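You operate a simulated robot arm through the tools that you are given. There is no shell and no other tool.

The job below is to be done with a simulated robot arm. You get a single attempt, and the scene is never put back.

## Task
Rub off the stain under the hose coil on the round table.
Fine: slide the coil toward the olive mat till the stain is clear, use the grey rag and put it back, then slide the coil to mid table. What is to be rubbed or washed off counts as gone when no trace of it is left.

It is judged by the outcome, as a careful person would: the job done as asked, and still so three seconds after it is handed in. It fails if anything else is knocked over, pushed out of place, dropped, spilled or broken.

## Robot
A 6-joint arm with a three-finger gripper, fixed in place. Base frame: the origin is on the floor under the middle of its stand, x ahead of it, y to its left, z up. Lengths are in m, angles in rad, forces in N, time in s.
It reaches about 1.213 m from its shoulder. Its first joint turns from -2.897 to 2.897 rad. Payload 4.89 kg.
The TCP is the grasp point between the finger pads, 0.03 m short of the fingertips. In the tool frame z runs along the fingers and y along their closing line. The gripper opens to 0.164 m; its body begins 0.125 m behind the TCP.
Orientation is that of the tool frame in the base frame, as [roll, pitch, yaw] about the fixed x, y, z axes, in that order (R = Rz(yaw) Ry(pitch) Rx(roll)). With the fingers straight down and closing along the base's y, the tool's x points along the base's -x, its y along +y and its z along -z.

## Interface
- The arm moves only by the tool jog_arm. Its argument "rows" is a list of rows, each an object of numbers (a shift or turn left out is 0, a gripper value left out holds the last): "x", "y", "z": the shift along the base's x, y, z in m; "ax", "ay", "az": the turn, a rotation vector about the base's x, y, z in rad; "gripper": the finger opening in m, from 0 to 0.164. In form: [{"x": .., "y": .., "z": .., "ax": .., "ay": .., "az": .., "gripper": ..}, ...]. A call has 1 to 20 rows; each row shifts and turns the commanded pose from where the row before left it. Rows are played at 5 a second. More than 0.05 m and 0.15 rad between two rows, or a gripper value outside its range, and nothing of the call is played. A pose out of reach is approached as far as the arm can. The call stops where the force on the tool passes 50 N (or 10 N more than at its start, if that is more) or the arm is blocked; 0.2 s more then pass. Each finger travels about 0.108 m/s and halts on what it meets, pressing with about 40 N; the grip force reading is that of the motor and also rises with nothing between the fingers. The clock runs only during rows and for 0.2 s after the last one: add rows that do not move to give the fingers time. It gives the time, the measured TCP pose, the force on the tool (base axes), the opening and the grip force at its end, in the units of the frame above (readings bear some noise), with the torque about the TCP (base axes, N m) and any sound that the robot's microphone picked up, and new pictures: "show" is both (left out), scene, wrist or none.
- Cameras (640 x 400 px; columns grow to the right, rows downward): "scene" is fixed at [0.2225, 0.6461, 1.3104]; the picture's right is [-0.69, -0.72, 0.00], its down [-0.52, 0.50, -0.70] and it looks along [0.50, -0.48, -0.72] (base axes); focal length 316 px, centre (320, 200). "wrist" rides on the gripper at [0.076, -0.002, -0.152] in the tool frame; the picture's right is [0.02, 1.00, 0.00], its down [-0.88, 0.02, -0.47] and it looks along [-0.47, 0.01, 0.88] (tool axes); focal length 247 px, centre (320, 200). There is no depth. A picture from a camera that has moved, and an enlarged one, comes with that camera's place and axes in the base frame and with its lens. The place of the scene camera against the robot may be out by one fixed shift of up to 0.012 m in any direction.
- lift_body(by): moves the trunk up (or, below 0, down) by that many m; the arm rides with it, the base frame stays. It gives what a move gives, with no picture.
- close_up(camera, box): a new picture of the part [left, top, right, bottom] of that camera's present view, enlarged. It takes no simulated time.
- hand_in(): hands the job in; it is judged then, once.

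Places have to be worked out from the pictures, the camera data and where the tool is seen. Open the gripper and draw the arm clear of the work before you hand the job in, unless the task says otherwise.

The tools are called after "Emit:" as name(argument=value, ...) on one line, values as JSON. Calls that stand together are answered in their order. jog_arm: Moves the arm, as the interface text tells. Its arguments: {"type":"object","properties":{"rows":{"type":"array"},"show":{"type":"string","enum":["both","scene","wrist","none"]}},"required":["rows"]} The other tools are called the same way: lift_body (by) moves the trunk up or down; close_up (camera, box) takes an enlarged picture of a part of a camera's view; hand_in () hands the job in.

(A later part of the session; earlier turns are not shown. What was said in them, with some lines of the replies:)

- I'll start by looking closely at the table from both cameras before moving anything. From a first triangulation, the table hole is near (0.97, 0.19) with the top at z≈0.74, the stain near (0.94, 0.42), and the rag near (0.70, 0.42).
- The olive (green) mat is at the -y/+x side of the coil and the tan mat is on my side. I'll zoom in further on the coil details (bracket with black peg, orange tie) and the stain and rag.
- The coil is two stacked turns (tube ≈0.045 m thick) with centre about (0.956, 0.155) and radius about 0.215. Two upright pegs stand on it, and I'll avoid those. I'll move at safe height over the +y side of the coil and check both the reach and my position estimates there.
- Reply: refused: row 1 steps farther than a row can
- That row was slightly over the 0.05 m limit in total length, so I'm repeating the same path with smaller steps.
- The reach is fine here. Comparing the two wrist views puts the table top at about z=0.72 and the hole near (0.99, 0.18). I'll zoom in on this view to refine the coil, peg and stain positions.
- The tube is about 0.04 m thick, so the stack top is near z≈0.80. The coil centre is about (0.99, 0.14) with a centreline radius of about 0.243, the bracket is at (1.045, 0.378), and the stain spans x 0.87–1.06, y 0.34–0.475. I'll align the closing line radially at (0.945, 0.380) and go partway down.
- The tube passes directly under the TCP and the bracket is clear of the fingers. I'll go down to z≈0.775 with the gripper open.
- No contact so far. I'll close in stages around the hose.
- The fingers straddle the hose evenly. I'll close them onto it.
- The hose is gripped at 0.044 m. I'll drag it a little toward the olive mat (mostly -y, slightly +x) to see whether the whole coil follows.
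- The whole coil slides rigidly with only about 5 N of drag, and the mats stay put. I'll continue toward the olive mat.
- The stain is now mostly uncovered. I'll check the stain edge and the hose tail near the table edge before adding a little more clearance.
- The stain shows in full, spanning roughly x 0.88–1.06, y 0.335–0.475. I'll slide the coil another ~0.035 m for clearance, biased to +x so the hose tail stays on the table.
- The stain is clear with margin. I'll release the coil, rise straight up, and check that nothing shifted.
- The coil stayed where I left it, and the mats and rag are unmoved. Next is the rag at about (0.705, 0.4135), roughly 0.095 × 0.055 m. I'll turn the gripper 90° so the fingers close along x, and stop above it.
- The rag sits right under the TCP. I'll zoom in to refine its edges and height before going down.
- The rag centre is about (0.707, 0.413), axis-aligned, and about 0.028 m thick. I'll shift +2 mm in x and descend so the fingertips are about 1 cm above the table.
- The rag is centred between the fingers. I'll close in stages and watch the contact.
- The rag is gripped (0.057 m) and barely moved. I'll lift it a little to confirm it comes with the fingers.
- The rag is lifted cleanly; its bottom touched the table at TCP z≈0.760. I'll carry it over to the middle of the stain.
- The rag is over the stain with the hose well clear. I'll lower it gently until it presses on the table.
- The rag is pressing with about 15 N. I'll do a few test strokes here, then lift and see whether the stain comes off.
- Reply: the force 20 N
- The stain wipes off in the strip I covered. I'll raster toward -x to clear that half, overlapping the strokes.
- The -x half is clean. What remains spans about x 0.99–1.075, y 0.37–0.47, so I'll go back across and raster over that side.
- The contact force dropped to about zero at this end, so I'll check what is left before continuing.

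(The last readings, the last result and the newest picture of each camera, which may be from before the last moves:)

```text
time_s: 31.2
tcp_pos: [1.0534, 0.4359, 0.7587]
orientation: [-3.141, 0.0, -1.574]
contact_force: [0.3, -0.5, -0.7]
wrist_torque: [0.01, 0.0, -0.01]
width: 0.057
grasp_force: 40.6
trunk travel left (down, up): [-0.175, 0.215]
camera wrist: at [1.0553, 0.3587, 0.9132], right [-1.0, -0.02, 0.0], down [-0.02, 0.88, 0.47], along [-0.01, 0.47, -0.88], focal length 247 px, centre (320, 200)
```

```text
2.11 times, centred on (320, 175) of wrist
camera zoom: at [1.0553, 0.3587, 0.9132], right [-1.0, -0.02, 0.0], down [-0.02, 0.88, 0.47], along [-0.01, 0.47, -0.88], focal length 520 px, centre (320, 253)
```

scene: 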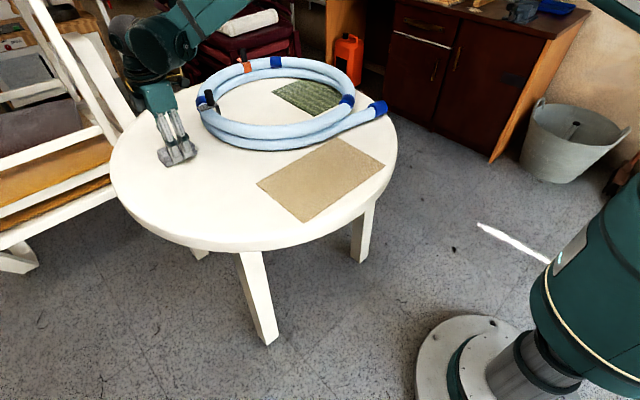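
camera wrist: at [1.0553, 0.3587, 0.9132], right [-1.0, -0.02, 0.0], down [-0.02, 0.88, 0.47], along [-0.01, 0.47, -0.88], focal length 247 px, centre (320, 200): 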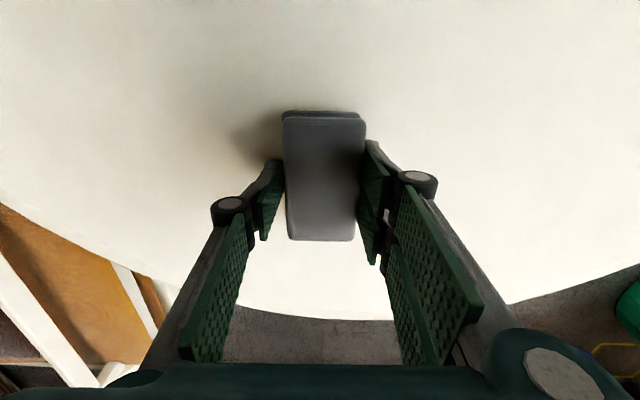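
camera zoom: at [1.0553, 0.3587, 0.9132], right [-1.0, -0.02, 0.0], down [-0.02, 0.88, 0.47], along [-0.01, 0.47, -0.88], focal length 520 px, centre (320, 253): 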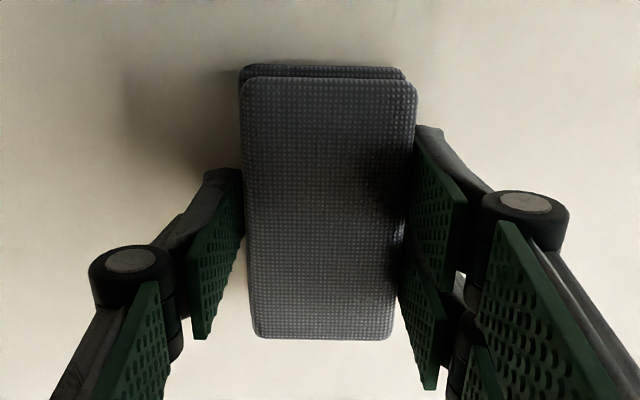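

The area looks clean from here, but shadows hide part of it. I'll lift and move back toward the rag's place, where the wrist camera can see the whole stain area unobstructed.

Emit:
jog_arm(rows=[{"z": 0.03}, {"z": 0.04}, {"z": 0.04}, {"x": -0.045, "y": -0.003, "z": 0.01}, {"x": -0.045, "y": -0.003, "z": 0.01}, {"x": -0.045, "y": -0.003, "z": 0.01}, {"x": -0.045, "y": -0.003}, {"x": -0.045, "y": -0.003}, {"x": -0.045, "y": -0.003}, {"x": -0.045, "y": -0.003}, {"x": -0.03, "y": -0.001}, {}], show="both")

Emit:
close_up(camera="wrist", box=[60, 40, 300, 200])

Emit:
close_up(camera="scene", box=[150, 120, 270, 200])

```text
time_s: 33.8
tcp_pos: [0.7091, 0.414, 0.9]
orientation: [-3.14, 0.0, -1.57]
contact_force: [-0.8, -0.3, 0.2]
wrist_torque: [0.03, -0.01, -0.01]
width: 0.057
grasp_force: 40.1
trunk travel left (down, up): [-0.175, 0.215]
camera wrist: at [0.7115, 0.337, 1.0527], right [-1.0, -0.02, 0.0], down [-0.02, 0.88, 0.47], along [-0.01, 0.47, -0.88], focal length 247 px, centre (320, 200)
```

scene: 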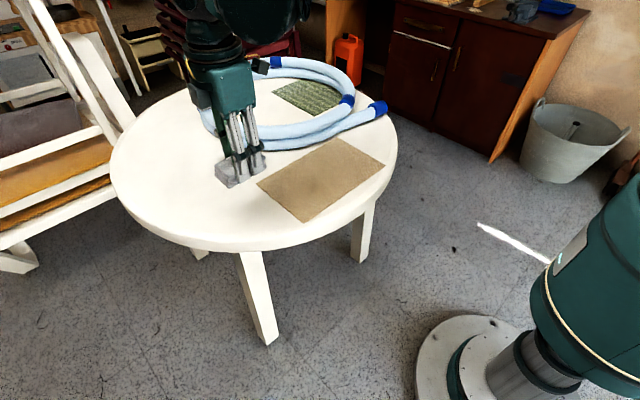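
wrist: 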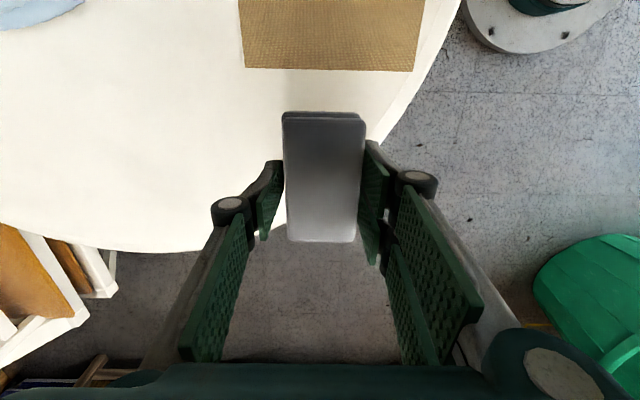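

```text
2.50 times, centred on (180, 120) of wrist
camera zoom: at [0.7115, 0.337, 1.0527], right [-1.0, -0.02, 0.0], down [-0.02, 0.88, 0.47], along [-0.01, 0.47, -0.88], focal length 617 px, centre (670, 400)
```

zoom: 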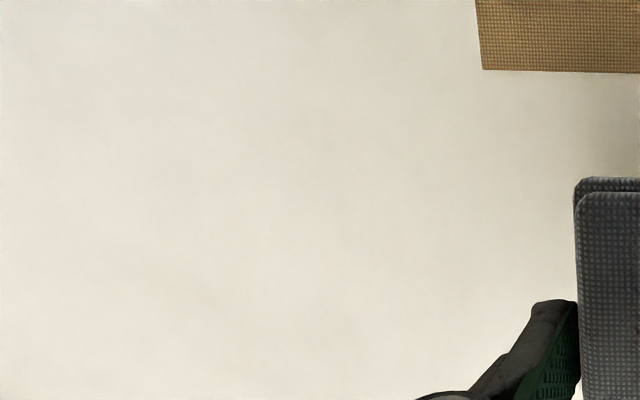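

```text
5.00 times, centred on (210, 160) of scene
camera zoom: at [0.2225, 0.6461, 1.3104], right [-0.69, -0.72, 0.0], down [-0.52, 0.5, -0.7], along [0.5, -0.48, -0.72], focal length 1581 px, centre (870, 400)
```

zoom: 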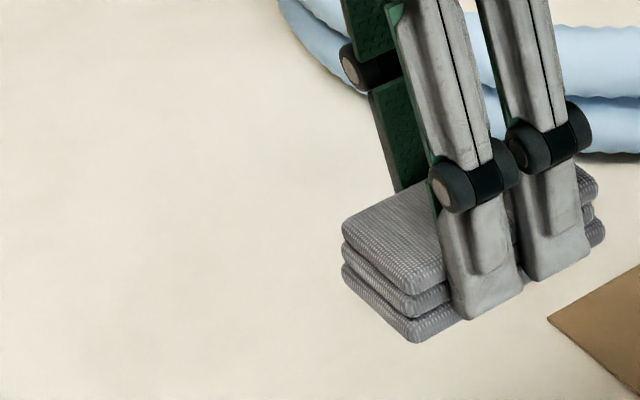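

The area looks clean. I'll enlarge exactly the former stain region further to make sure no faint trace is left.

Emit:
close_up(camera="wrist", box=[40, 60, 140, 180])

Emit:
close_up(camera="wrist", box=[120, 60, 220, 180])

Emit:
close_up(camera="scene", box=[165, 140, 230, 190])

```text
3.33 times, centred on (90, 120) of wrist
camera zoom: at [0.7115, 0.337, 1.0527], right [-1.0, -0.02, 0.0], down [-0.02, 0.88, 0.47], along [-0.01, 0.47, -0.88], focal length 823 px, centre (1087, 467)
```

zoom: 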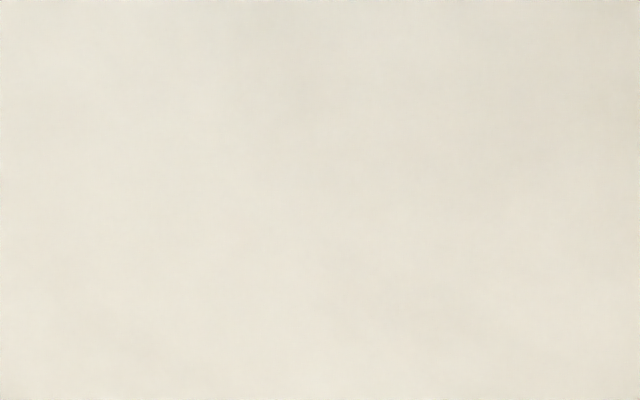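

```text
3.33 times, centred on (170, 120) of wrist
camera zoom: at [0.7115, 0.337, 1.0527], right [-1.0, -0.02, 0.0], down [-0.02, 0.88, 0.47], along [-0.01, 0.47, -0.88], focal length 823 px, centre (820, 467)
```

zoom: 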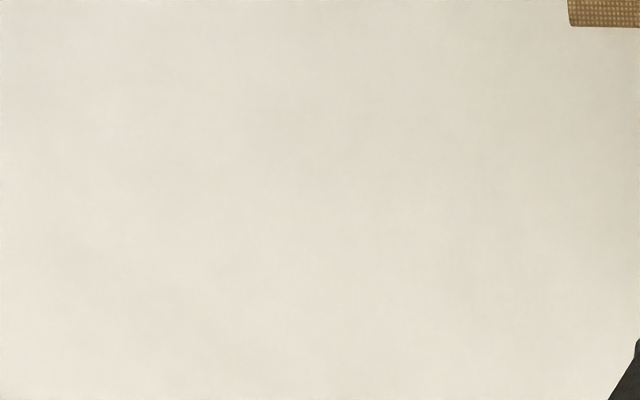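

```text
8.00 times, centred on (198, 165) of scene
camera zoom: at [0.2225, 0.6461, 1.3104], right [-0.69, -0.72, 0.0], down [-0.52, 0.5, -0.7], along [0.5, -0.48, -0.72], focal length 2530 px, centre (1300, 480)
```

zoom: 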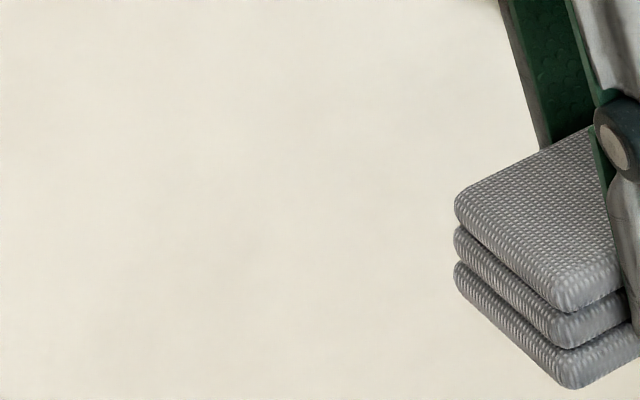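

No trace is visible. Contact was light at the far end, so I'll make one more firm pass along x over the whole region to be certain. First I go back above its near end and press down.

Emit:
jog_arm(rows=[{"x": 0.044, "y": -0.009, "z": -0.01}, {"x": 0.044, "y": -0.009, "z": -0.01}, {"x": 0.044, "y": -0.009, "z": -0.01}, {"x": 0.044, "y": -0.01, "z": -0.01}, {"z": -0.045}, {"z": -0.035}, {"z": -0.015}, {"z": -0.005}, {"z": -0.002}, {}], show="none")

```text
time_s: 36.0
tcp_pos: [0.8842, 0.3762, 0.7592]
orientation: [-3.14, 0.001, -1.572]
contact_force: [8.3, 3.2, 44.7]
wrist_torque: [0.03, -0.3, 0.03]
width: 0.0568
grasp_force: 40.0
trunk travel left (down, up): [-0.175, 0.215]
```

The press is 45 N, which is firmer than I want. I'll ease up 1.5 mm and then stroke along x at three y positions.

Emit:
jog_arm(rows=[{"z": 0.0012}, {"x": 0.03}, {"x": 0.03}, {"x": 0.03}], show="none")

```text
time_s: 37.0
tcp_pos: [0.9722, 0.375, 0.7591]
orientation: [-3.141, 0.0, -1.57]
contact_force: [-8.2, -0.2, 16.6]
wrist_torque: [0.05, 0.34, 0.07]
width: 0.0572
grasp_force: 40.2
trunk travel left (down, up): [-0.175, 0.215]
```

The force is a good 17 N now. I'll continue the pass to the far end, lower slightly for contact there, and come back along the middle.

Emit:
jog_arm(rows=[{"x": 0.03}, {"x": 0.03}, {"x": 0.023, "z": -0.0005}, {}], show="none")

```text
time_s: 38.0
tcp_pos: [1.055, 0.3739, 0.7589]
orientation: [-3.138, 0.0, -1.569]
contact_force: [-11.9, 1.6, 33.0]
wrist_torque: [-0.01, 0.64, -0.02]
width: 0.0571
grasp_force: 40.0
trunk travel left (down, up): [-0.175, 0.215]
```

Contact holds at the far end (33 N). I'll shift to the middle lane and stroke back.

Emit:
jog_arm(rows=[{"y": 0.03, "z": 0.0004}, {"x": -0.03}, {"x": -0.03}, {"x": -0.03}, {"x": -0.03}, {"x": -0.03}, {"x": -0.02}, {"y": 0.03}, {}], show="none")

```text
time_s: 40.0
tcp_pos: [0.8858, 0.4348, 0.7583]
orientation: [-3.14, -0.001, -1.571]
contact_force: [-6.1, -13.1, 29.4]
wrist_torque: [-0.59, 0.31, -0.04]
width: 0.0572
grasp_force: 39.7
trunk travel left (down, up): [-0.175, 0.215]
```

The rag is now in the outer lane with 29 N of contact. This is the last stroke along +x.

Emit:
jog_arm(rows=[{"x": 0.03}, {"x": 0.03}, {"x": 0.03}, {"x": 0.03}, {"x": 0.03}, {"x": 0.02}, {}], show="none")

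```text
time_s: 41.6
tcp_pos: [1.0565, 0.4358, 0.7571]
orientation: [-3.14, -0.001, -1.574]
contact_force: [-0.2, 0.7, -0.1]
wrist_torque: [0.07, -0.04, -0.02]
width: 0.0571
grasp_force: 40.6
trunk travel left (down, up): [-0.175, 0.215]
```

There's no contact force again at this spot, so I'll press down in small steps until the rag touches and rub this corner.

Emit:
jog_arm(rows=[{"z": -0.001}, {"z": -0.001}, {}], show="wrist")

```text
time_s: 42.4
tcp_pos: [1.0567, 0.4362, 0.7583]
orientation: [-3.14, 0.0, -1.571]
contact_force: [2.2, 7.5, 25.5]
wrist_torque: [0.09, 0.11, 0.0]
width: 0.0571
grasp_force: 39.7
trunk travel left (down, up): [-0.175, 0.215]
camera wrist: at [1.0582, 0.3591, 0.9117], right [-1.0, -0.02, 0.0], down [-0.02, 0.88, 0.47], along [-0.01, 0.47, -0.88], focal length 247 px, centre (320, 200)
```

wrist: 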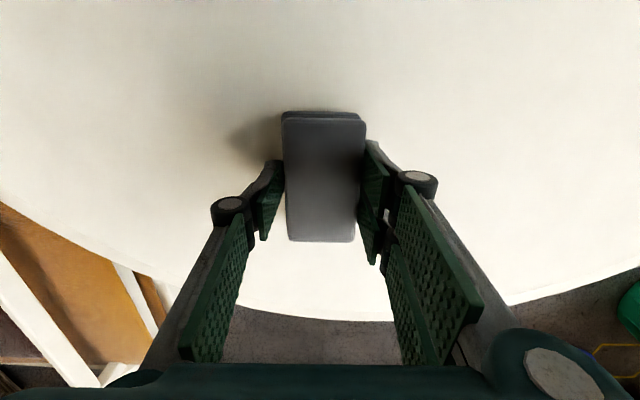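

Contact is 25 N now. I'll rub the far corner with a few short strokes.

Emit:
jog_arm(rows=[{"x": -0.02}, {"x": -0.02}, {"y": -0.02}, {"x": 0.02}, {"x": 0.02}, {"y": -0.02}, {"x": -0.02}, {"x": -0.02}, {"x": -0.02}, {"y": 0.02}, {"y": 0.02}, {}], show="none")

```text
time_s: 45.0
tcp_pos: [0.9957, 0.4348, 0.7572]
orientation: [-3.141, 0.0, -1.569]
contact_force: [-3.4, -16.5, 39.7]
wrist_torque: [-0.72, 0.22, 0.01]
width: 0.0569
grasp_force: 39.9
trunk travel left (down, up): [-0.175, 0.215]
```

The second pass is done. I'll lift the rag and carry it back above its original place at (0.708, 0.414).

Emit:
jog_arm(rows=[{"z": 0.03}, {"z": 0.04}, {"x": -0.045, "y": -0.003}, {"x": -0.045, "y": -0.003}, {"x": -0.045, "y": -0.003}, {"x": -0.045, "y": -0.003}, {"x": -0.045, "y": -0.003}, {"x": -0.045, "y": -0.003}, {"x": -0.017, "y": -0.003}, {}], show="both")

Emit:
close_up(camera="wrist", box=[0, 20, 260, 200])

Emit:
close_up(camera="scene", box=[150, 120, 290, 220])

```text
time_s: 47.2
tcp_pos: [0.7108, 0.415, 0.8252]
orientation: [-3.141, 0.001, -1.57]
contact_force: [0.2, 0.4, -0.8]
wrist_torque: [-0.01, -0.05, 0.02]
width: 0.057
grasp_force: 39.9
trunk travel left (down, up): [-0.175, 0.215]
camera wrist: at [0.713, 0.337, 0.9789], right [-1.0, -0.02, 0.0], down [-0.02, 0.88, 0.47], along [-0.01, 0.47, -0.88], focal length 247 px, centre (320, 200)
```

scene: 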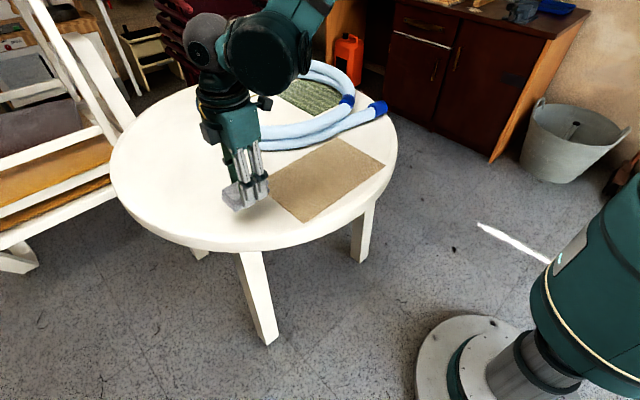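
wrist: 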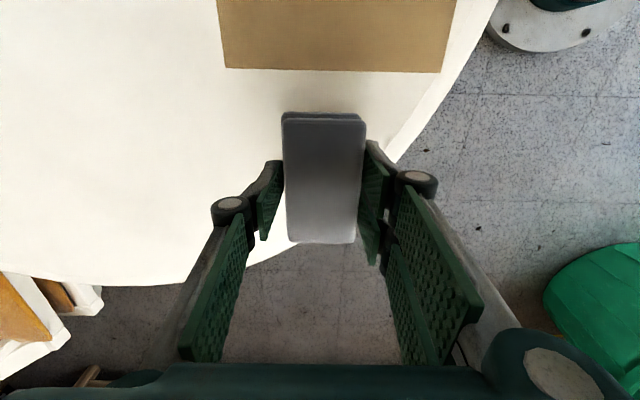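

```text
2.22 times, centred on (130, 110) of wrist
camera zoom: at [0.713, 0.337, 0.9789], right [-1.0, -0.02, 0.0], down [-0.02, 0.88, 0.47], along [-0.01, 0.47, -0.88], focal length 549 px, centre (742, 400)
```

zoom: 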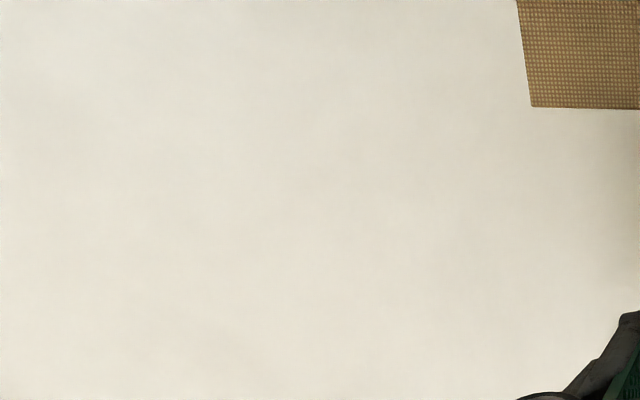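

```text
4.00 times, centred on (220, 170) of scene
camera zoom: at [0.2225, 0.6461, 1.3104], right [-0.69, -0.72, 0.0], down [-0.52, 0.5, -0.7], along [0.5, -0.48, -0.72], focal length 1265 px, centre (720, 320)
```

zoom: 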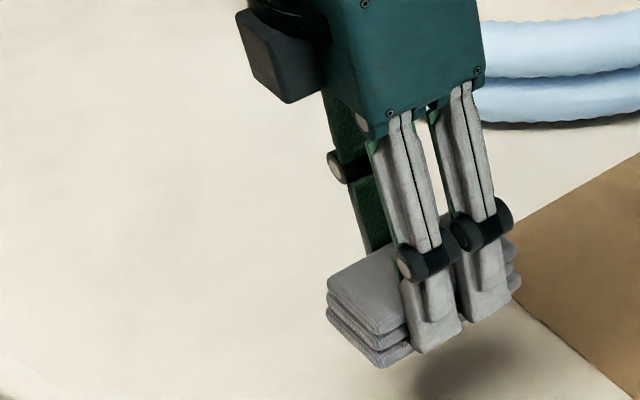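

The table is clean. The rag sits in the grip just as at pick-up, so I'll correct x by -2.5 mm and lower it to where it lay.

Emit:
jog_arm(rows=[{"x": -0.0025, "y": -0.001, "z": -0.02}, {"z": -0.02}, {"z": -0.015}, {"z": -0.006}, {}], show="none")

```text
time_s: 48.4
tcp_pos: [0.7078, 0.4122, 0.7637]
orientation: [-3.141, 0.0, -1.571]
contact_force: [0.5, 0.3, 0.0]
wrist_torque: [-0.04, 0.01, 0.03]
width: 0.0573
grasp_force: 40.2
trunk travel left (down, up): [-0.175, 0.215]
```

It's at z=0.7637 with no contact yet. I'll lower in 1 mm steps until it touches.

Emit:
jog_arm(rows=[{"z": -0.0015, "y": 0.001}, {"z": -0.001}, {"z": -0.001}, {}], show="none")

```text
time_s: 49.4
tcp_pos: [0.7076, 0.4135, 0.7612]
orientation: [-3.142, -0.001, -1.57]
contact_force: [0.0, 0.1, -0.7]
wrist_torque: [0.01, -0.01, -0.04]
width: 0.057
grasp_force: 40.0
trunk travel left (down, up): [-0.175, 0.215]
```

Emit:
jog_arm(rows=[{"z": -0.001}, {"z": -0.001}, {}], show="none")

```text
time_s: 50.2
tcp_pos: [0.7072, 0.4129, 0.7599]
orientation: [-3.141, 0.001, -1.569]
contact_force: [0.7, -0.7, -1.2]
wrist_torque: [0.03, 0.01, 0.0]
width: 0.0568
grasp_force: 39.7
trunk travel left (down, up): [-0.175, 0.215]
```

Still no contact at 0.760, probably because the rag was pushed up a little in the grip while wiping. I'll keep lowering gently in 1 mm steps.

Emit:
jog_arm(rows=[{"z": -0.001}, {"z": -0.001}, {}], show="wrist")

```text
time_s: 51.0
tcp_pos: [0.7076, 0.4149, 0.758]
orientation: [3.141, 0.001, -1.57]
contact_force: [0.4, 0.1, 0.4]
wrist_torque: [0.0, -0.05, -0.04]
width: 0.0571
grasp_force: 39.9
trunk travel left (down, up): [-0.175, 0.215]
camera wrist: at [0.7099, 0.3376, 0.9113], right [-1.0, -0.02, 0.0], down [-0.02, 0.88, 0.47], along [-0.01, 0.47, -0.88], focal length 247 px, centre (320, 200)
```

wrist: 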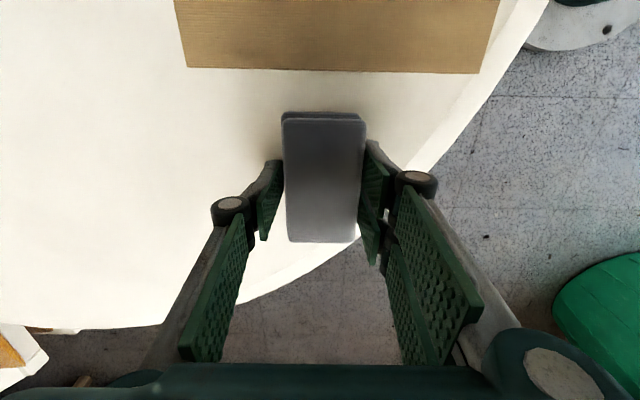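

The rag's shadow shows it is nearly down. I'll lower another 1–2 mm.

Emit:
jog_arm(rows=[{"z": -0.0007}, {"z": -0.0008}, {}], show="none")

```text
time_s: 51.8
tcp_pos: [0.7065, 0.4137, 0.7574]
orientation: [-3.14, 0.003, -1.57]
contact_force: [11.5, 8.2, 44.6]
wrist_torque: [0.29, -0.45, -0.05]
width: 0.0568
grasp_force: 39.9
trunk travel left (down, up): [-0.175, 0.215]
```

The rag is now firmly on the table. I'll ease up 1 mm, release, and look before rising.

Emit:
jog_arm(rows=[{"z": 0.001}, {"gripper": 0.07}, {"gripper": 0.09}, {"gripper": 0.12}, {}], show="wrist")

```text
time_s: 53.0
tcp_pos: [0.7079, 0.4156, 0.7566]
orientation: [3.141, 0.001, -1.57]
contact_force: [0.8, -0.2, -0.6]
wrist_torque: [-0.02, 0.0, -0.02]
width: 0.1202
grasp_force: 0.0
trunk travel left (down, up): [-0.175, 0.215]
camera wrist: at [0.7102, 0.3378, 0.9104], right [-1.0, -0.02, 0.0], down [-0.02, 0.88, 0.47], along [-0.01, 0.47, -0.88], focal length 247 px, centre (320, 200)
```

wrist: 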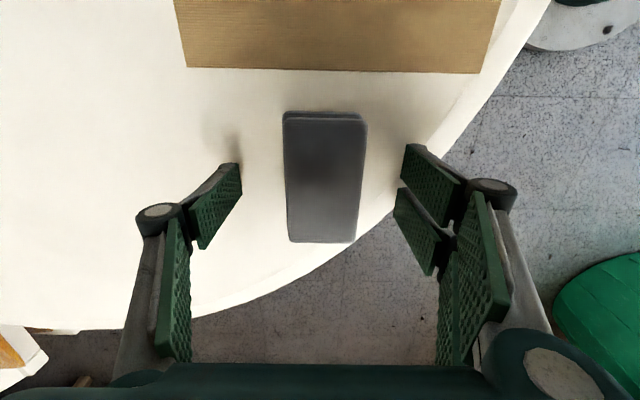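

The rag lies back where it was. I'll rise straight up and compare with the start picture.

Emit:
jog_arm(rows=[{"z": 0.03}, {"z": 0.045}, {"z": 0.045}, {"z": 0.045}, {"z": 0.045}, {"z": 0.015}, {}], show="both")

Emit:
close_up(camera="scene", box=[215, 180, 295, 240])

Emit:
close_up(camera="wrist", box=[270, 70, 370, 170])

Emit:
close_up(camera="scene", box=[180, 50, 420, 170])

```text
time_s: 54.6
tcp_pos: [0.7075, 0.4144, 0.9814]
orientation: [3.141, 0.001, -1.569]
contact_force: [-1.4, -0.3, 0.8]
wrist_torque: [0.03, -0.04, 0.04]
width: 0.1199
grasp_force: 0.0
trunk travel left (down, up): [-0.175, 0.215]
camera wrist: at [0.7104, 0.3378, 1.1349], right [-1.0, -0.02, 0.0], down [-0.02, 0.88, 0.47], along [-0.01, 0.47, -0.88], focal length 247 px, centre (320, 200)
```

scene: 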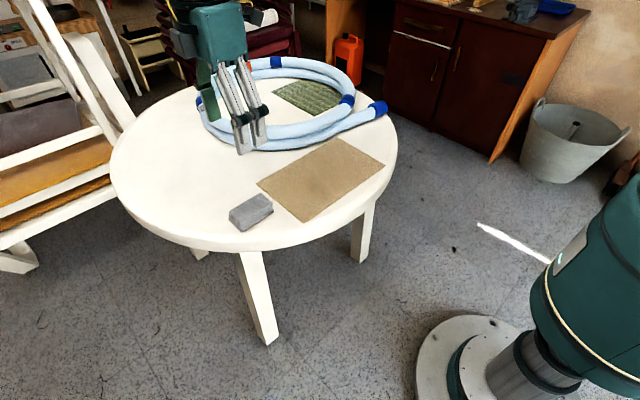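
wrist: 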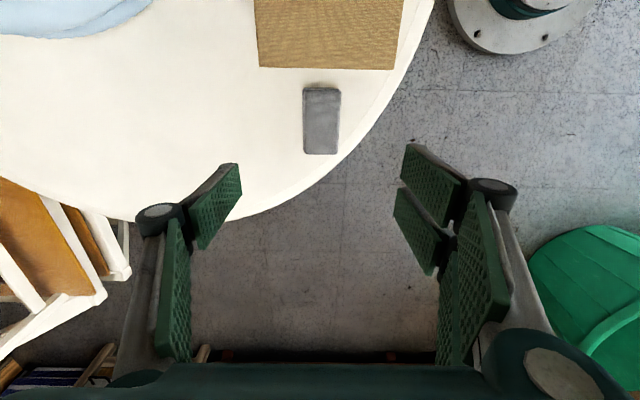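

```text
6.67 times, centred on (255, 210) of scene
camera zoom: at [0.2225, 0.6461, 1.3104], right [-0.69, -0.72, 0.0], down [-0.52, 0.5, -0.7], along [0.5, -0.48, -0.72], focal length 2108 px, centre (753, 133)
```

zoom: 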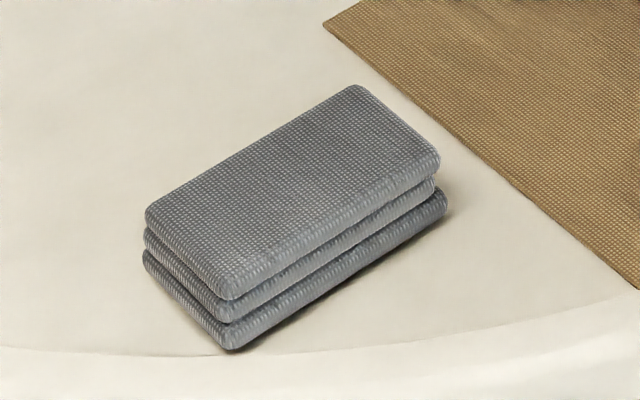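

```text
4.00 times, centred on (320, 120) of wrist
camera zoom: at [0.7104, 0.3378, 1.1349], right [-1.0, -0.02, 0.0], down [-0.02, 0.88, 0.47], along [-0.01, 0.47, -0.88], focal length 988 px, centre (320, 520)
```

zoom: 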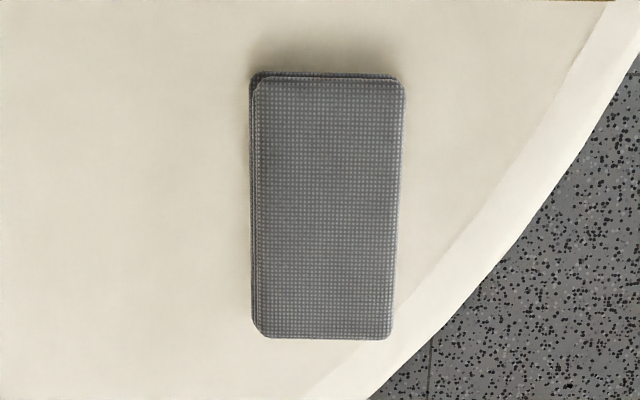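

```text
2.67 times, centred on (300, 110) of scene
camera zoom: at [0.2225, 0.6461, 1.3104], right [-0.69, -0.72, 0.0], down [-0.52, 0.5, -0.7], along [0.5, -0.48, -0.72], focal length 843 px, centre (373, 440)
```

zoom: 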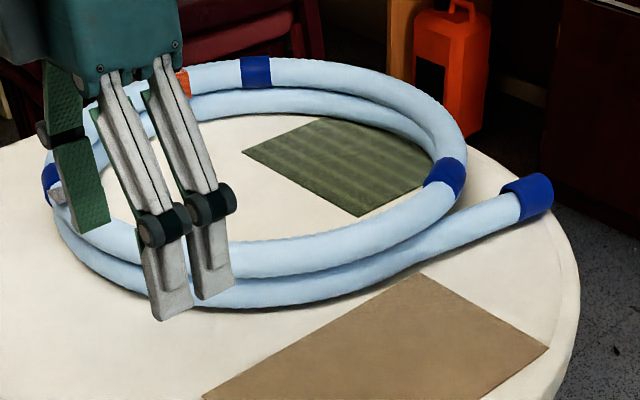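

The rag matches its original picture almost exactly, and the table is clean. I'll raise the arm, turn the gripper back, and take an overhead view of the coil to measure its centre against the table centre.

Emit:
jog_arm(rows=[{"x": 0.004, "y": -0.034, "z": 0.02, "az": -0.1427, "gripper": 0.164}, {"x": 0.004, "y": -0.034, "z": 0.02, "az": -0.1427}, {"x": 0.004, "y": -0.034, "z": 0.02, "az": -0.1427}, {"x": 0.004, "y": -0.034, "z": 0.02, "az": -0.1427}, {"x": 0.004, "y": -0.034, "z": 0.02, "az": -0.1427}, {"x": 0.004, "y": -0.034, "z": 0.02, "az": -0.1427}, {"x": 0.004, "y": -0.034, "z": 0.02, "az": -0.1427}, {"x": 0.004, "y": -0.034, "z": 0.02, "az": -0.1427}, {"x": 0.004, "y": -0.034, "z": 0.02, "az": -0.1427}, {"x": 0.004, "y": -0.034, "z": 0.02, "az": -0.1427}, {"x": 0.003, "y": -0.034, "z": 0.019, "az": -0.1427}, {}], show="both")

```text
time_s: 57.2
tcp_pos: [0.7504, 0.0379, 1.1995]
orientation: [-3.141, 0.002, 3.14]
contact_force: [-0.9, 0.2, -0.7]
wrist_torque: [0.04, -0.02, -0.04]
width: 0.1639
grasp_force: 0.1
trunk travel left (down, up): [-0.175, 0.215]
camera wrist: at [0.6745, 0.0369, 1.3533], right [-0.02, 1.0, 0.0], down [0.88, 0.02, 0.47], along [0.47, 0.01, -0.88], focal length 247 px, centre (320, 200)
```

scene: 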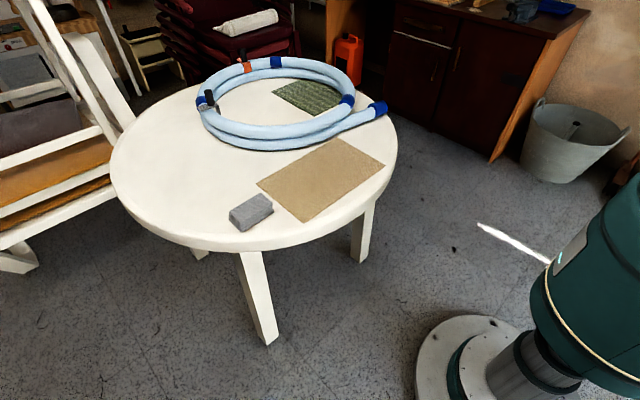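
wrist: 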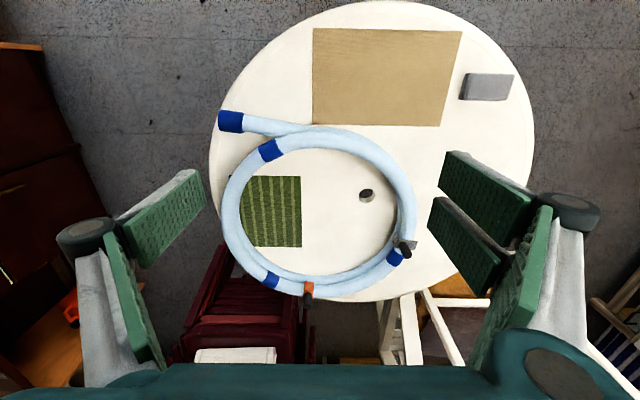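

Excellent overhead view. I'll enlarge it to fit the coil ring and the table edge.

Emit:
close_up(camera="wrist", box=[200, 100, 440, 320])

Emit:
close_up(camera="wrist", box=[190, 0, 550, 320])

```text
1.82 times, centred on (320, 210) of wrist
camera zoom: at [0.6745, 0.0369, 1.3533], right [-0.02, 1.0, 0.0], down [0.88, 0.02, 0.47], along [0.47, 0.01, -0.88], focal length 449 px, centre (320, 182)
```

zoom: 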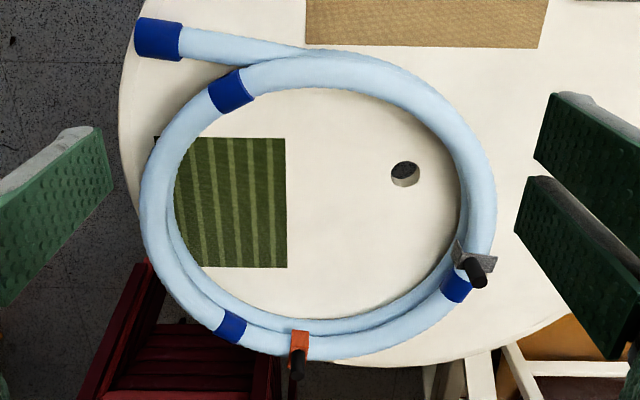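

```text
1.25 times, centred on (370, 160) of wrist
camera zoom: at [0.6745, 0.0369, 1.3533], right [-0.02, 1.0, 0.0], down [0.88, 0.02, 0.47], along [0.47, 0.01, -0.88], focal length 309 px, centre (258, 250)
```

zoom: 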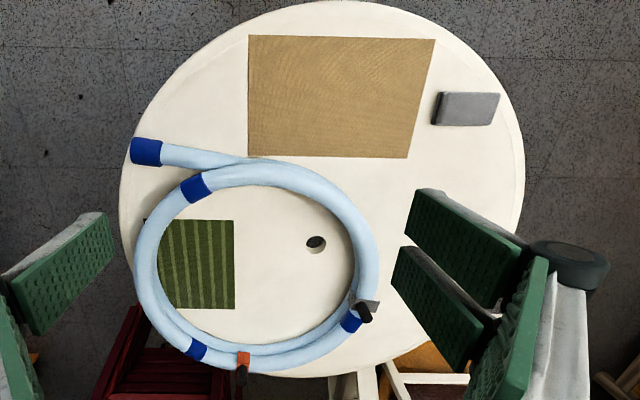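

From this view the table centre (hole) is at about (0.994, 0.180) with the table radius ≈0.444. The coil centre is at about (1.06, 0.04), so it needs a shift of about (-0.066, +0.14). I'll return above the earlier grip point at (0.9986, 0.276).

Emit:
jog_arm(rows=[{"x": 0.0248, "y": 0.0238, "z": -0.01, "az": 0.019, "gripper": 0.12}, {"x": 0.0248, "y": 0.0238, "z": -0.015, "az": 0.019}, {"x": 0.0248, "y": 0.0238, "z": -0.02, "az": 0.019}, {"x": 0.0248, "y": 0.0238, "z": -0.02, "az": 0.019}, {"x": 0.0248, "y": 0.0238, "z": -0.02, "az": 0.019}, {"x": 0.0248, "y": 0.0238, "z": -0.025, "az": 0.019}, {"x": 0.0248, "y": 0.0238, "z": -0.025, "az": 0.019}, {"x": 0.0248, "y": 0.0238, "z": -0.025, "az": 0.019}, {"x": 0.0248, "y": 0.0238, "z": -0.03, "az": 0.019}, {"x": 0.0248, "y": 0.0238, "z": -0.03, "az": 0.02}, {}], show="both")

```text
time_s: 59.6
tcp_pos: [1.001, 0.2778, 0.978]
orientation: [-3.141, 0.0, -2.951]
contact_force: [0.1, -0.2, -1.1]
wrist_torque: [-0.03, 0.07, 0.0]
width: 0.1201
grasp_force: 0.1
trunk travel left (down, up): [-0.175, 0.215]
camera wrist: at [0.9276, 0.2623, 1.1318], right [-0.21, 0.98, 0.0], down [0.86, 0.19, 0.47], along [0.46, 0.1, -0.88], focal length 247 px, centre (320, 200)
```

scene: 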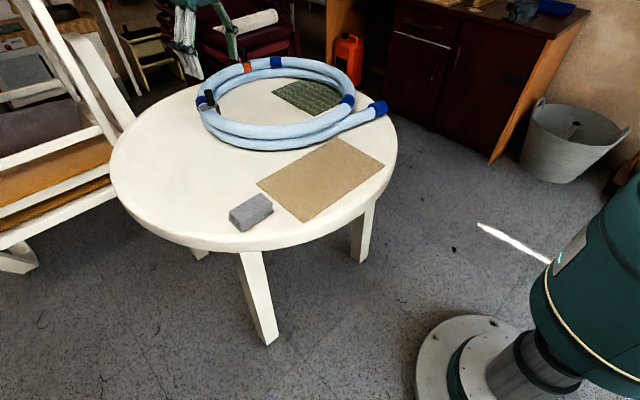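
wrist: 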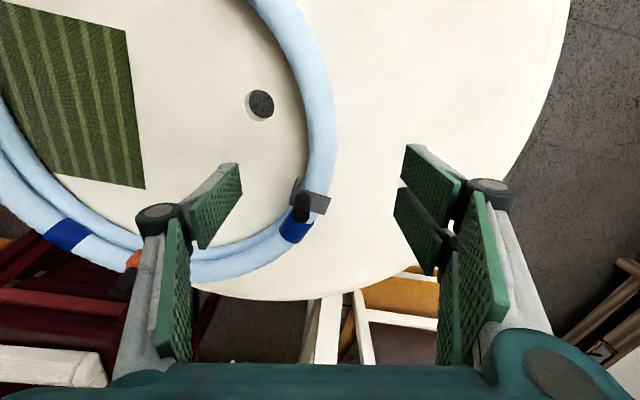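

The view matches the one at release, and the former stain area on the right is clean. I'll correct by about 2 mm and descend around the hose.

Emit:
jog_arm(rows=[{"x": -0.0025, "y": -0.002, "z": -0.04}, {"z": -0.045}, {"z": -0.045}, {"z": -0.04}, {"z": -0.031}, {}], show="wrist")

```text
time_s: 61.0
tcp_pos: [0.9966, 0.2753, 0.7784]
orientation: [3.141, -0.001, -2.95]
contact_force: [-0.1, 0.0, -0.2]
wrist_torque: [0.0, 0.05, 0.02]
width: 0.12
grasp_force: 0.0
trunk travel left (down, up): [-0.175, 0.215]
camera wrist: at [0.9226, 0.2591, 0.9319], right [-0.21, 0.98, 0.0], down [0.86, 0.19, 0.47], along [0.46, 0.1, -0.88], focal length 247 px, centre (320, 200)
```

wrist: 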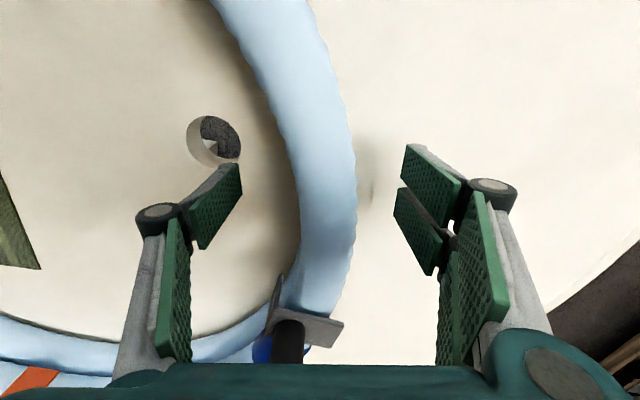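

There's a faint dark smudge beside the hose at about (1.008, 0.324). I'll zoom in to tell whether it's a shadow or stain residue.

Emit:
close_up(camera="wrist", box=[330, 120, 450, 240])

Emit:
close_up(camera="scene", box=[160, 90, 260, 170])

```text
3.33 times, centred on (390, 180) of wrist
camera zoom: at [0.9226, 0.2591, 0.9319], right [-0.21, 0.98, 0.0], down [0.86, 0.19, 0.47], along [0.46, 0.1, -0.88], focal length 823 px, centre (87, 267)
```

zoom: 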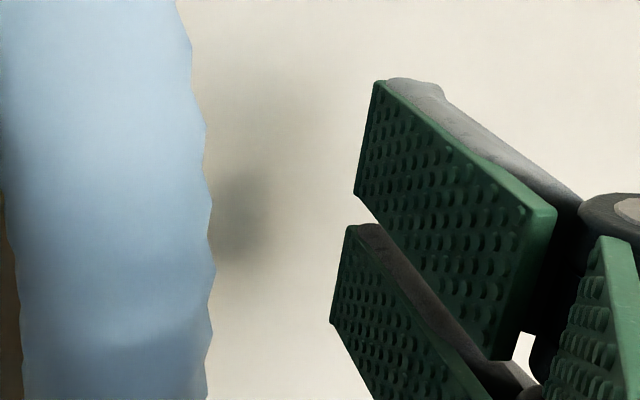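

```text
5.00 times, centred on (210, 130) of scene
camera zoom: at [0.2225, 0.6461, 1.3104], right [-0.69, -0.72, 0.0], down [-0.52, 0.5, -0.7], along [0.5, -0.48, -0.72], focal length 1581 px, centre (870, 550)
```

zoom: 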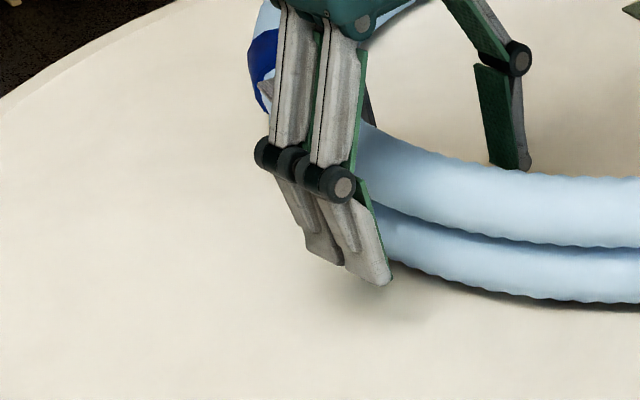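

It's just the soft shadow of the fingers; the overhead pictures show that spot clean. I'll close on the hose.

Emit:
jog_arm(rows=[{"gripper": 0.08}, {"gripper": 0.06}, {"gripper": 0.045}, {"gripper": 0.03}, {}, {}], show="wrist")

```text
time_s: 62.4
tcp_pos: [0.9964, 0.2756, 0.7801]
orientation: [-3.141, 0.001, -2.95]
contact_force: [-1.2, 4.0, 2.4]
wrist_torque: [0.4, 0.47, -0.31]
width: 0.042
grasp_force: 39.9
trunk travel left (down, up): [-0.175, 0.215]
camera wrist: at [0.9224, 0.2592, 0.9326], right [-0.21, 0.98, 0.0], down [0.86, 0.19, 0.47], along [0.46, 0.1, -0.88], focal length 247 px, centre (320, 200)
```

wrist: 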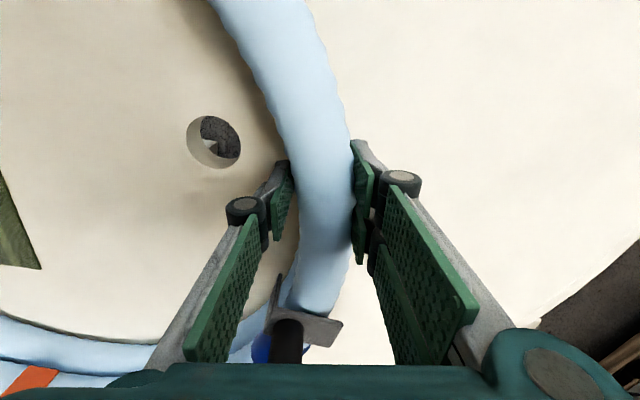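

The hose is gripped. I'll slide the coil back by (-0.066, +0.14), first two thirds of the way.

Emit:
jog_arm(rows=[{"x": -0.003, "y": 0.006}, {"x": -0.006, "y": 0.012}, {"x": -0.006, "y": 0.012}, {"x": -0.006, "y": 0.013}, {"x": -0.006, "y": 0.013}, {"x": -0.006, "y": 0.013}, {"x": -0.006, "y": 0.013}, {"x": -0.005, "y": 0.012}, {}], show="both")

```text
time_s: 64.4
tcp_pos: [0.9526, 0.3722, 0.7803]
orientation: [3.141, 0.001, -2.95]
contact_force: [-1.0, 1.0, 0.4]
wrist_torque: [0.07, 0.19, 0.04]
width: 0.0416
grasp_force: 40.0
trunk travel left (down, up): [-0.175, 0.215]
camera wrist: at [0.8777, 0.3554, 0.9338], right [-0.21, 0.98, 0.0], down [0.86, 0.19, 0.47], along [0.46, 0.1, -0.88], focal length 247 px, centre (320, 200)
```

scene: 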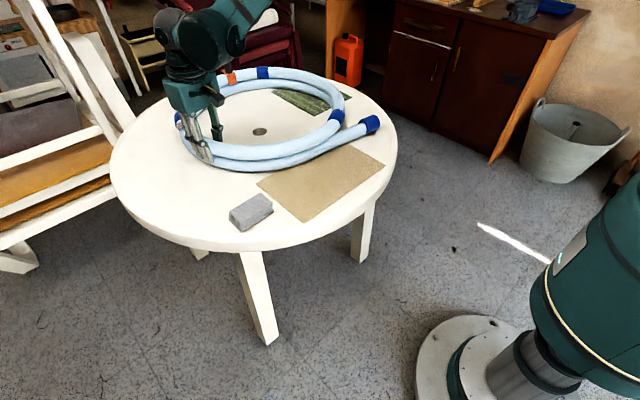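
wrist: 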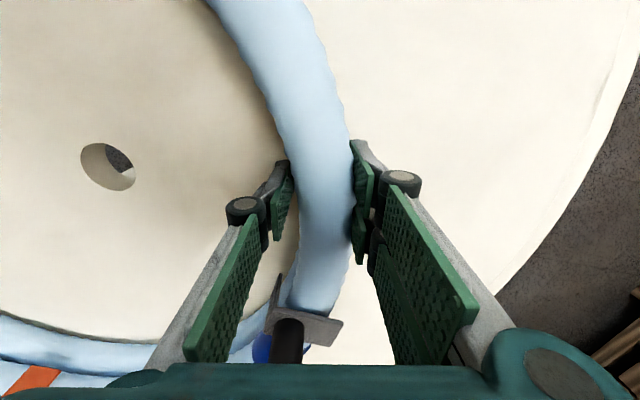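

It's following without rotation. I'll finish the remaining (-0.022, +0.043).

Emit:
jog_arm(rows=[{"x": -0.006, "y": 0.012}, {"x": -0.006, "y": 0.012}, {"x": -0.006, "y": 0.012}, {"x": -0.004, "y": 0.0075}, {}], show="both")

```text
time_s: 65.6
tcp_pos: [0.9296, 0.4134, 0.7795]
orientation: [-3.141, -0.001, -2.949]
contact_force: [0.8, 0.8, -1.0]
wrist_torque: [0.1, -0.04, 0.39]
width: 0.0418
grasp_force: 39.9
trunk travel left (down, up): [-0.175, 0.215]
camera wrist: at [0.8556, 0.3978, 0.9335], right [-0.21, 0.98, 0.0], down [0.86, 0.19, 0.47], along [0.46, 0.1, -0.88], focal length 247 px, centre (320, 200)
```

scene: 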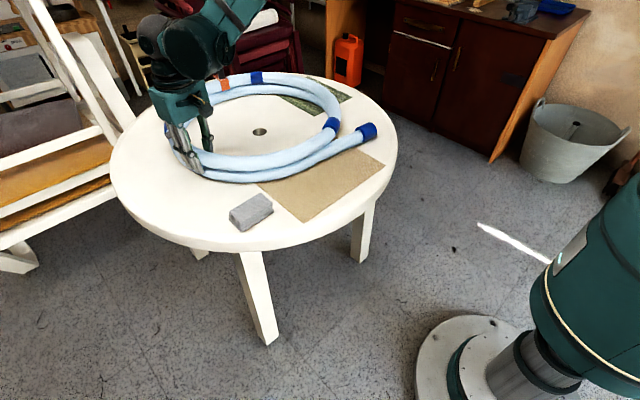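
wrist: 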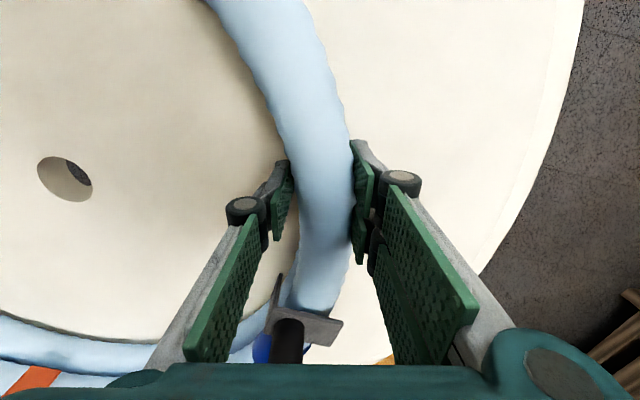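

I'll release the hose, rise, and take an overhead view to check how well the coil is centred.

Emit:
jog_arm(rows=[{"gripper": 0.06}, {"gripper": 0.1}, {"gripper": 0.12}, {"z": 0.03}, {"z": 0.045}, {"z": 0.045}, {"z": 0.045}, {"z": 0.04}, {"x": -0.03, "y": -0.03, "z": 0.02, "gripper": 0.164}, {"x": -0.025, "y": -0.035, "z": 0.025, "az": -0.038}, {"x": -0.025, "y": -0.035, "z": 0.025, "az": -0.038}, {"x": -0.025, "y": -0.035, "z": 0.025, "az": -0.038}, {"x": -0.025, "y": -0.035, "z": 0.025, "az": -0.038}, {"x": -0.025, "y": -0.035, "z": 0.025, "az": -0.038}, {"x": -0.025, "y": -0.03, "z": 0.025}, {"z": 0.045}, {}], show="both")

Emit:
close_up(camera="wrist", box=[180, 0, 500, 320])

Emit:
close_up(camera="scene", box=[100, 50, 420, 250])

```text
time_s: 69.2
tcp_pos: [0.7477, 0.1806, 1.1986]
orientation: [3.141, 0.0, -3.141]
contact_force: [-1.0, -0.7, 0.1]
wrist_torque: [0.09, -0.14, 0.0]
width: 0.1643
grasp_force: 0.0
trunk travel left (down, up): [-0.175, 0.215]
camera wrist: at [0.6706, 0.179, 1.3533], right [-0.02, 1.0, 0.0], down [0.88, 0.02, 0.47], along [0.47, 0.01, -0.88], focal length 247 px, centre (320, 200)
```

scene: 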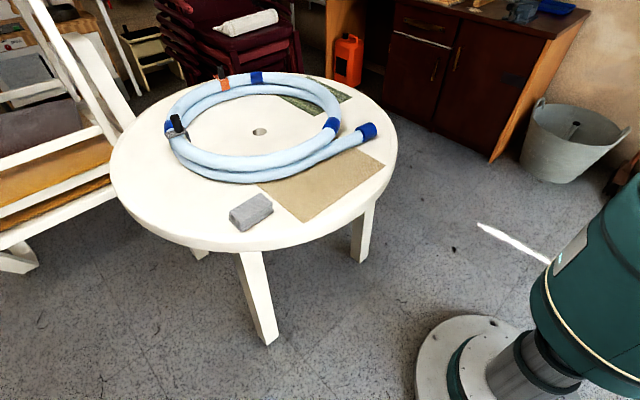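
wrist: 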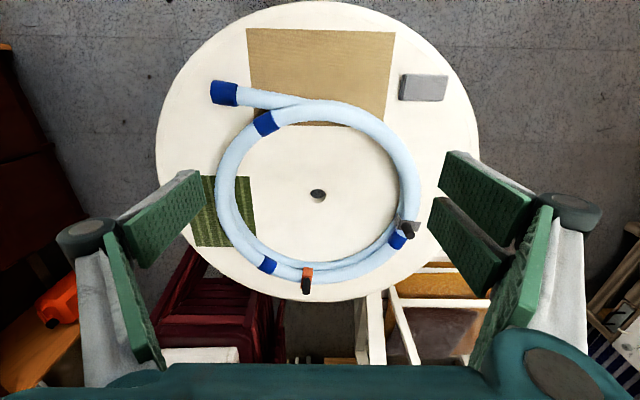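

```text
1.25 times, centred on (340, 160) of wrist
camera zoom: at [0.6706, 0.179, 1.3533], right [-0.02, 1.0, 0.0], down [0.88, 0.02, 0.47], along [0.47, 0.01, -0.88], focal length 309 px, centre (295, 250)
```

zoom: 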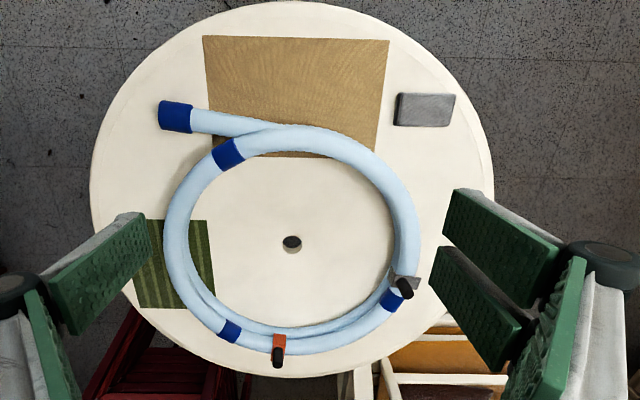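

```text
2.00 times, centred on (260, 150) of scene
camera zoom: at [0.2225, 0.6461, 1.3104], right [-0.69, -0.72, 0.0], down [-0.52, 0.5, -0.7], along [0.5, -0.48, -0.72], focal length 632 px, centre (440, 300)
```

zoom: 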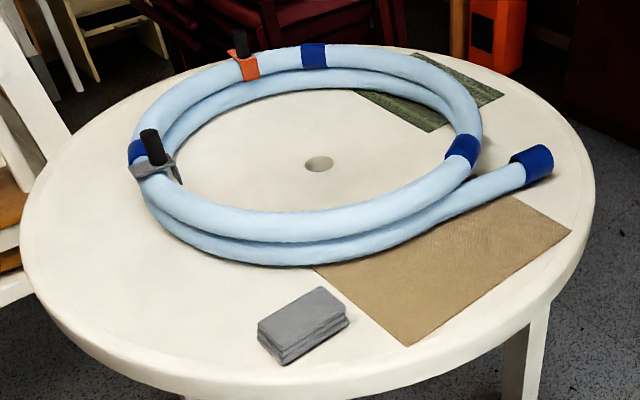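

The coil centre now measures about (0.991, 0.179) against the table centre at (0.994, 0.180). The mats and rag sit exactly as in the first picture, and the table is clean. I'll draw the open gripper back clear of the table.

Emit:
jog_arm(rows=[{"x": -0.04}, {"x": -0.04}, {"x": -0.04}, {"x": -0.04}, {"x": -0.04}, {}, {}, {}], show="both")

Emit:
close_up(camera="wrist", box=[340, 100, 480, 300])

Emit:
close_up(camera="scene", box=[130, 90, 290, 240])

```text
time_s: 71.0
tcp_pos: [0.5506, 0.1786, 1.1989]
orientation: [-3.14, 0.001, 3.141]
contact_force: [0.5, -1.1, -0.3]
wrist_torque: [-0.02, -0.01, -0.02]
width: 0.1642
grasp_force: 0.1
trunk travel left (down, up): [-0.175, 0.215]
camera wrist: at [0.4751, 0.1773, 1.3528], right [-0.02, 1.0, 0.0], down [0.88, 0.02, 0.47], along [0.47, 0.01, -0.88], focal length 247 px, centre (320, 200)
```

scene: 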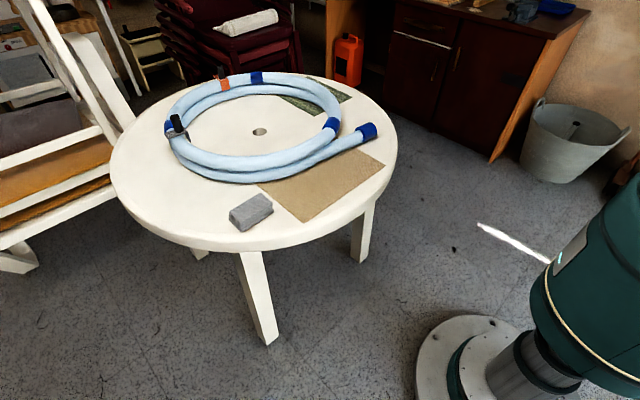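
wrist: 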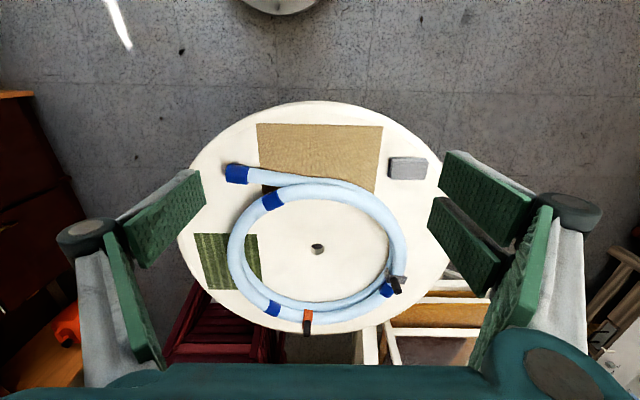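

```text
2.00 times, centred on (410, 200) of wrist
camera zoom: at [0.4751, 0.1773, 1.3528], right [-0.02, 1.0, 0.0], down [0.88, 0.02, 0.47], along [0.47, 0.01, -0.88], focal length 494 px, centre (140, 200)
```

zoom: 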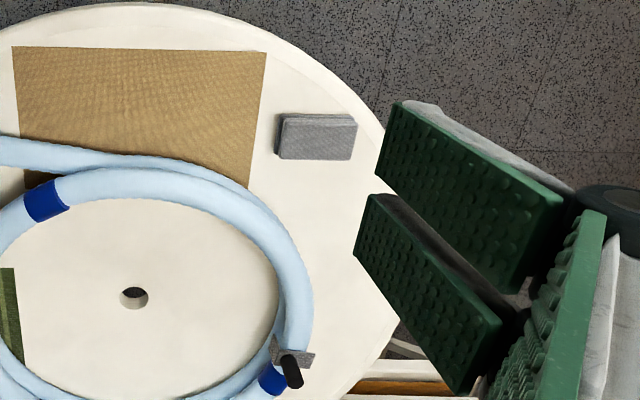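

```text
2.67 times, centred on (210, 165) of scene
camera zoom: at [0.2225, 0.6461, 1.3104], right [-0.69, -0.72, 0.0], down [-0.52, 0.5, -0.7], along [0.5, -0.48, -0.72], focal length 843 px, centre (613, 293)
```

zoom: 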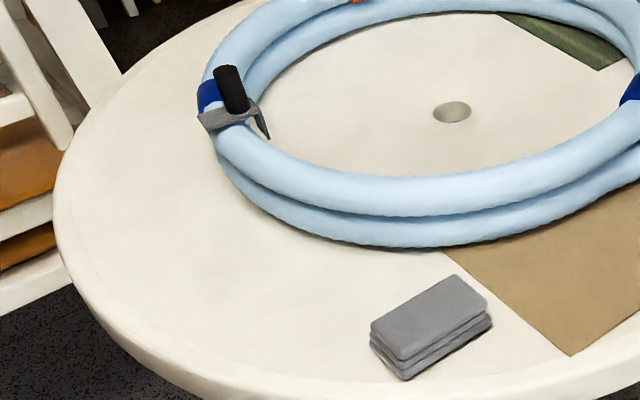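

The stain is gone, the rag is back in its place, and the coil is centred on the table. Nothing else has been disturbed, and the open gripper is clear of the table, so I'm handing the job in.

Emit:
hand_in()

```text
The job is handed in.
```

The stain is rubbed off the round table: no trace showed in close-ups from either camera before I moved the coil back.

- **Coil, first slide:** I slid it toward the olive mat until the stain was fully clear.
- **Wiping:** I went over the whole stain twice with the grey rag. The second pass was there because contact had been light at the far end.
- **Rag:** It is back where it lay and matches its starting close-up almost exactly.
- **Coil, final place:** It sits mid table, its centre within about 5 mm of the table's centre hole as measured from the pictures.

Both mats look unmoved, and nothing was knocked over or dropped. The gripper was open and the arm drawn back when I handed the job in.
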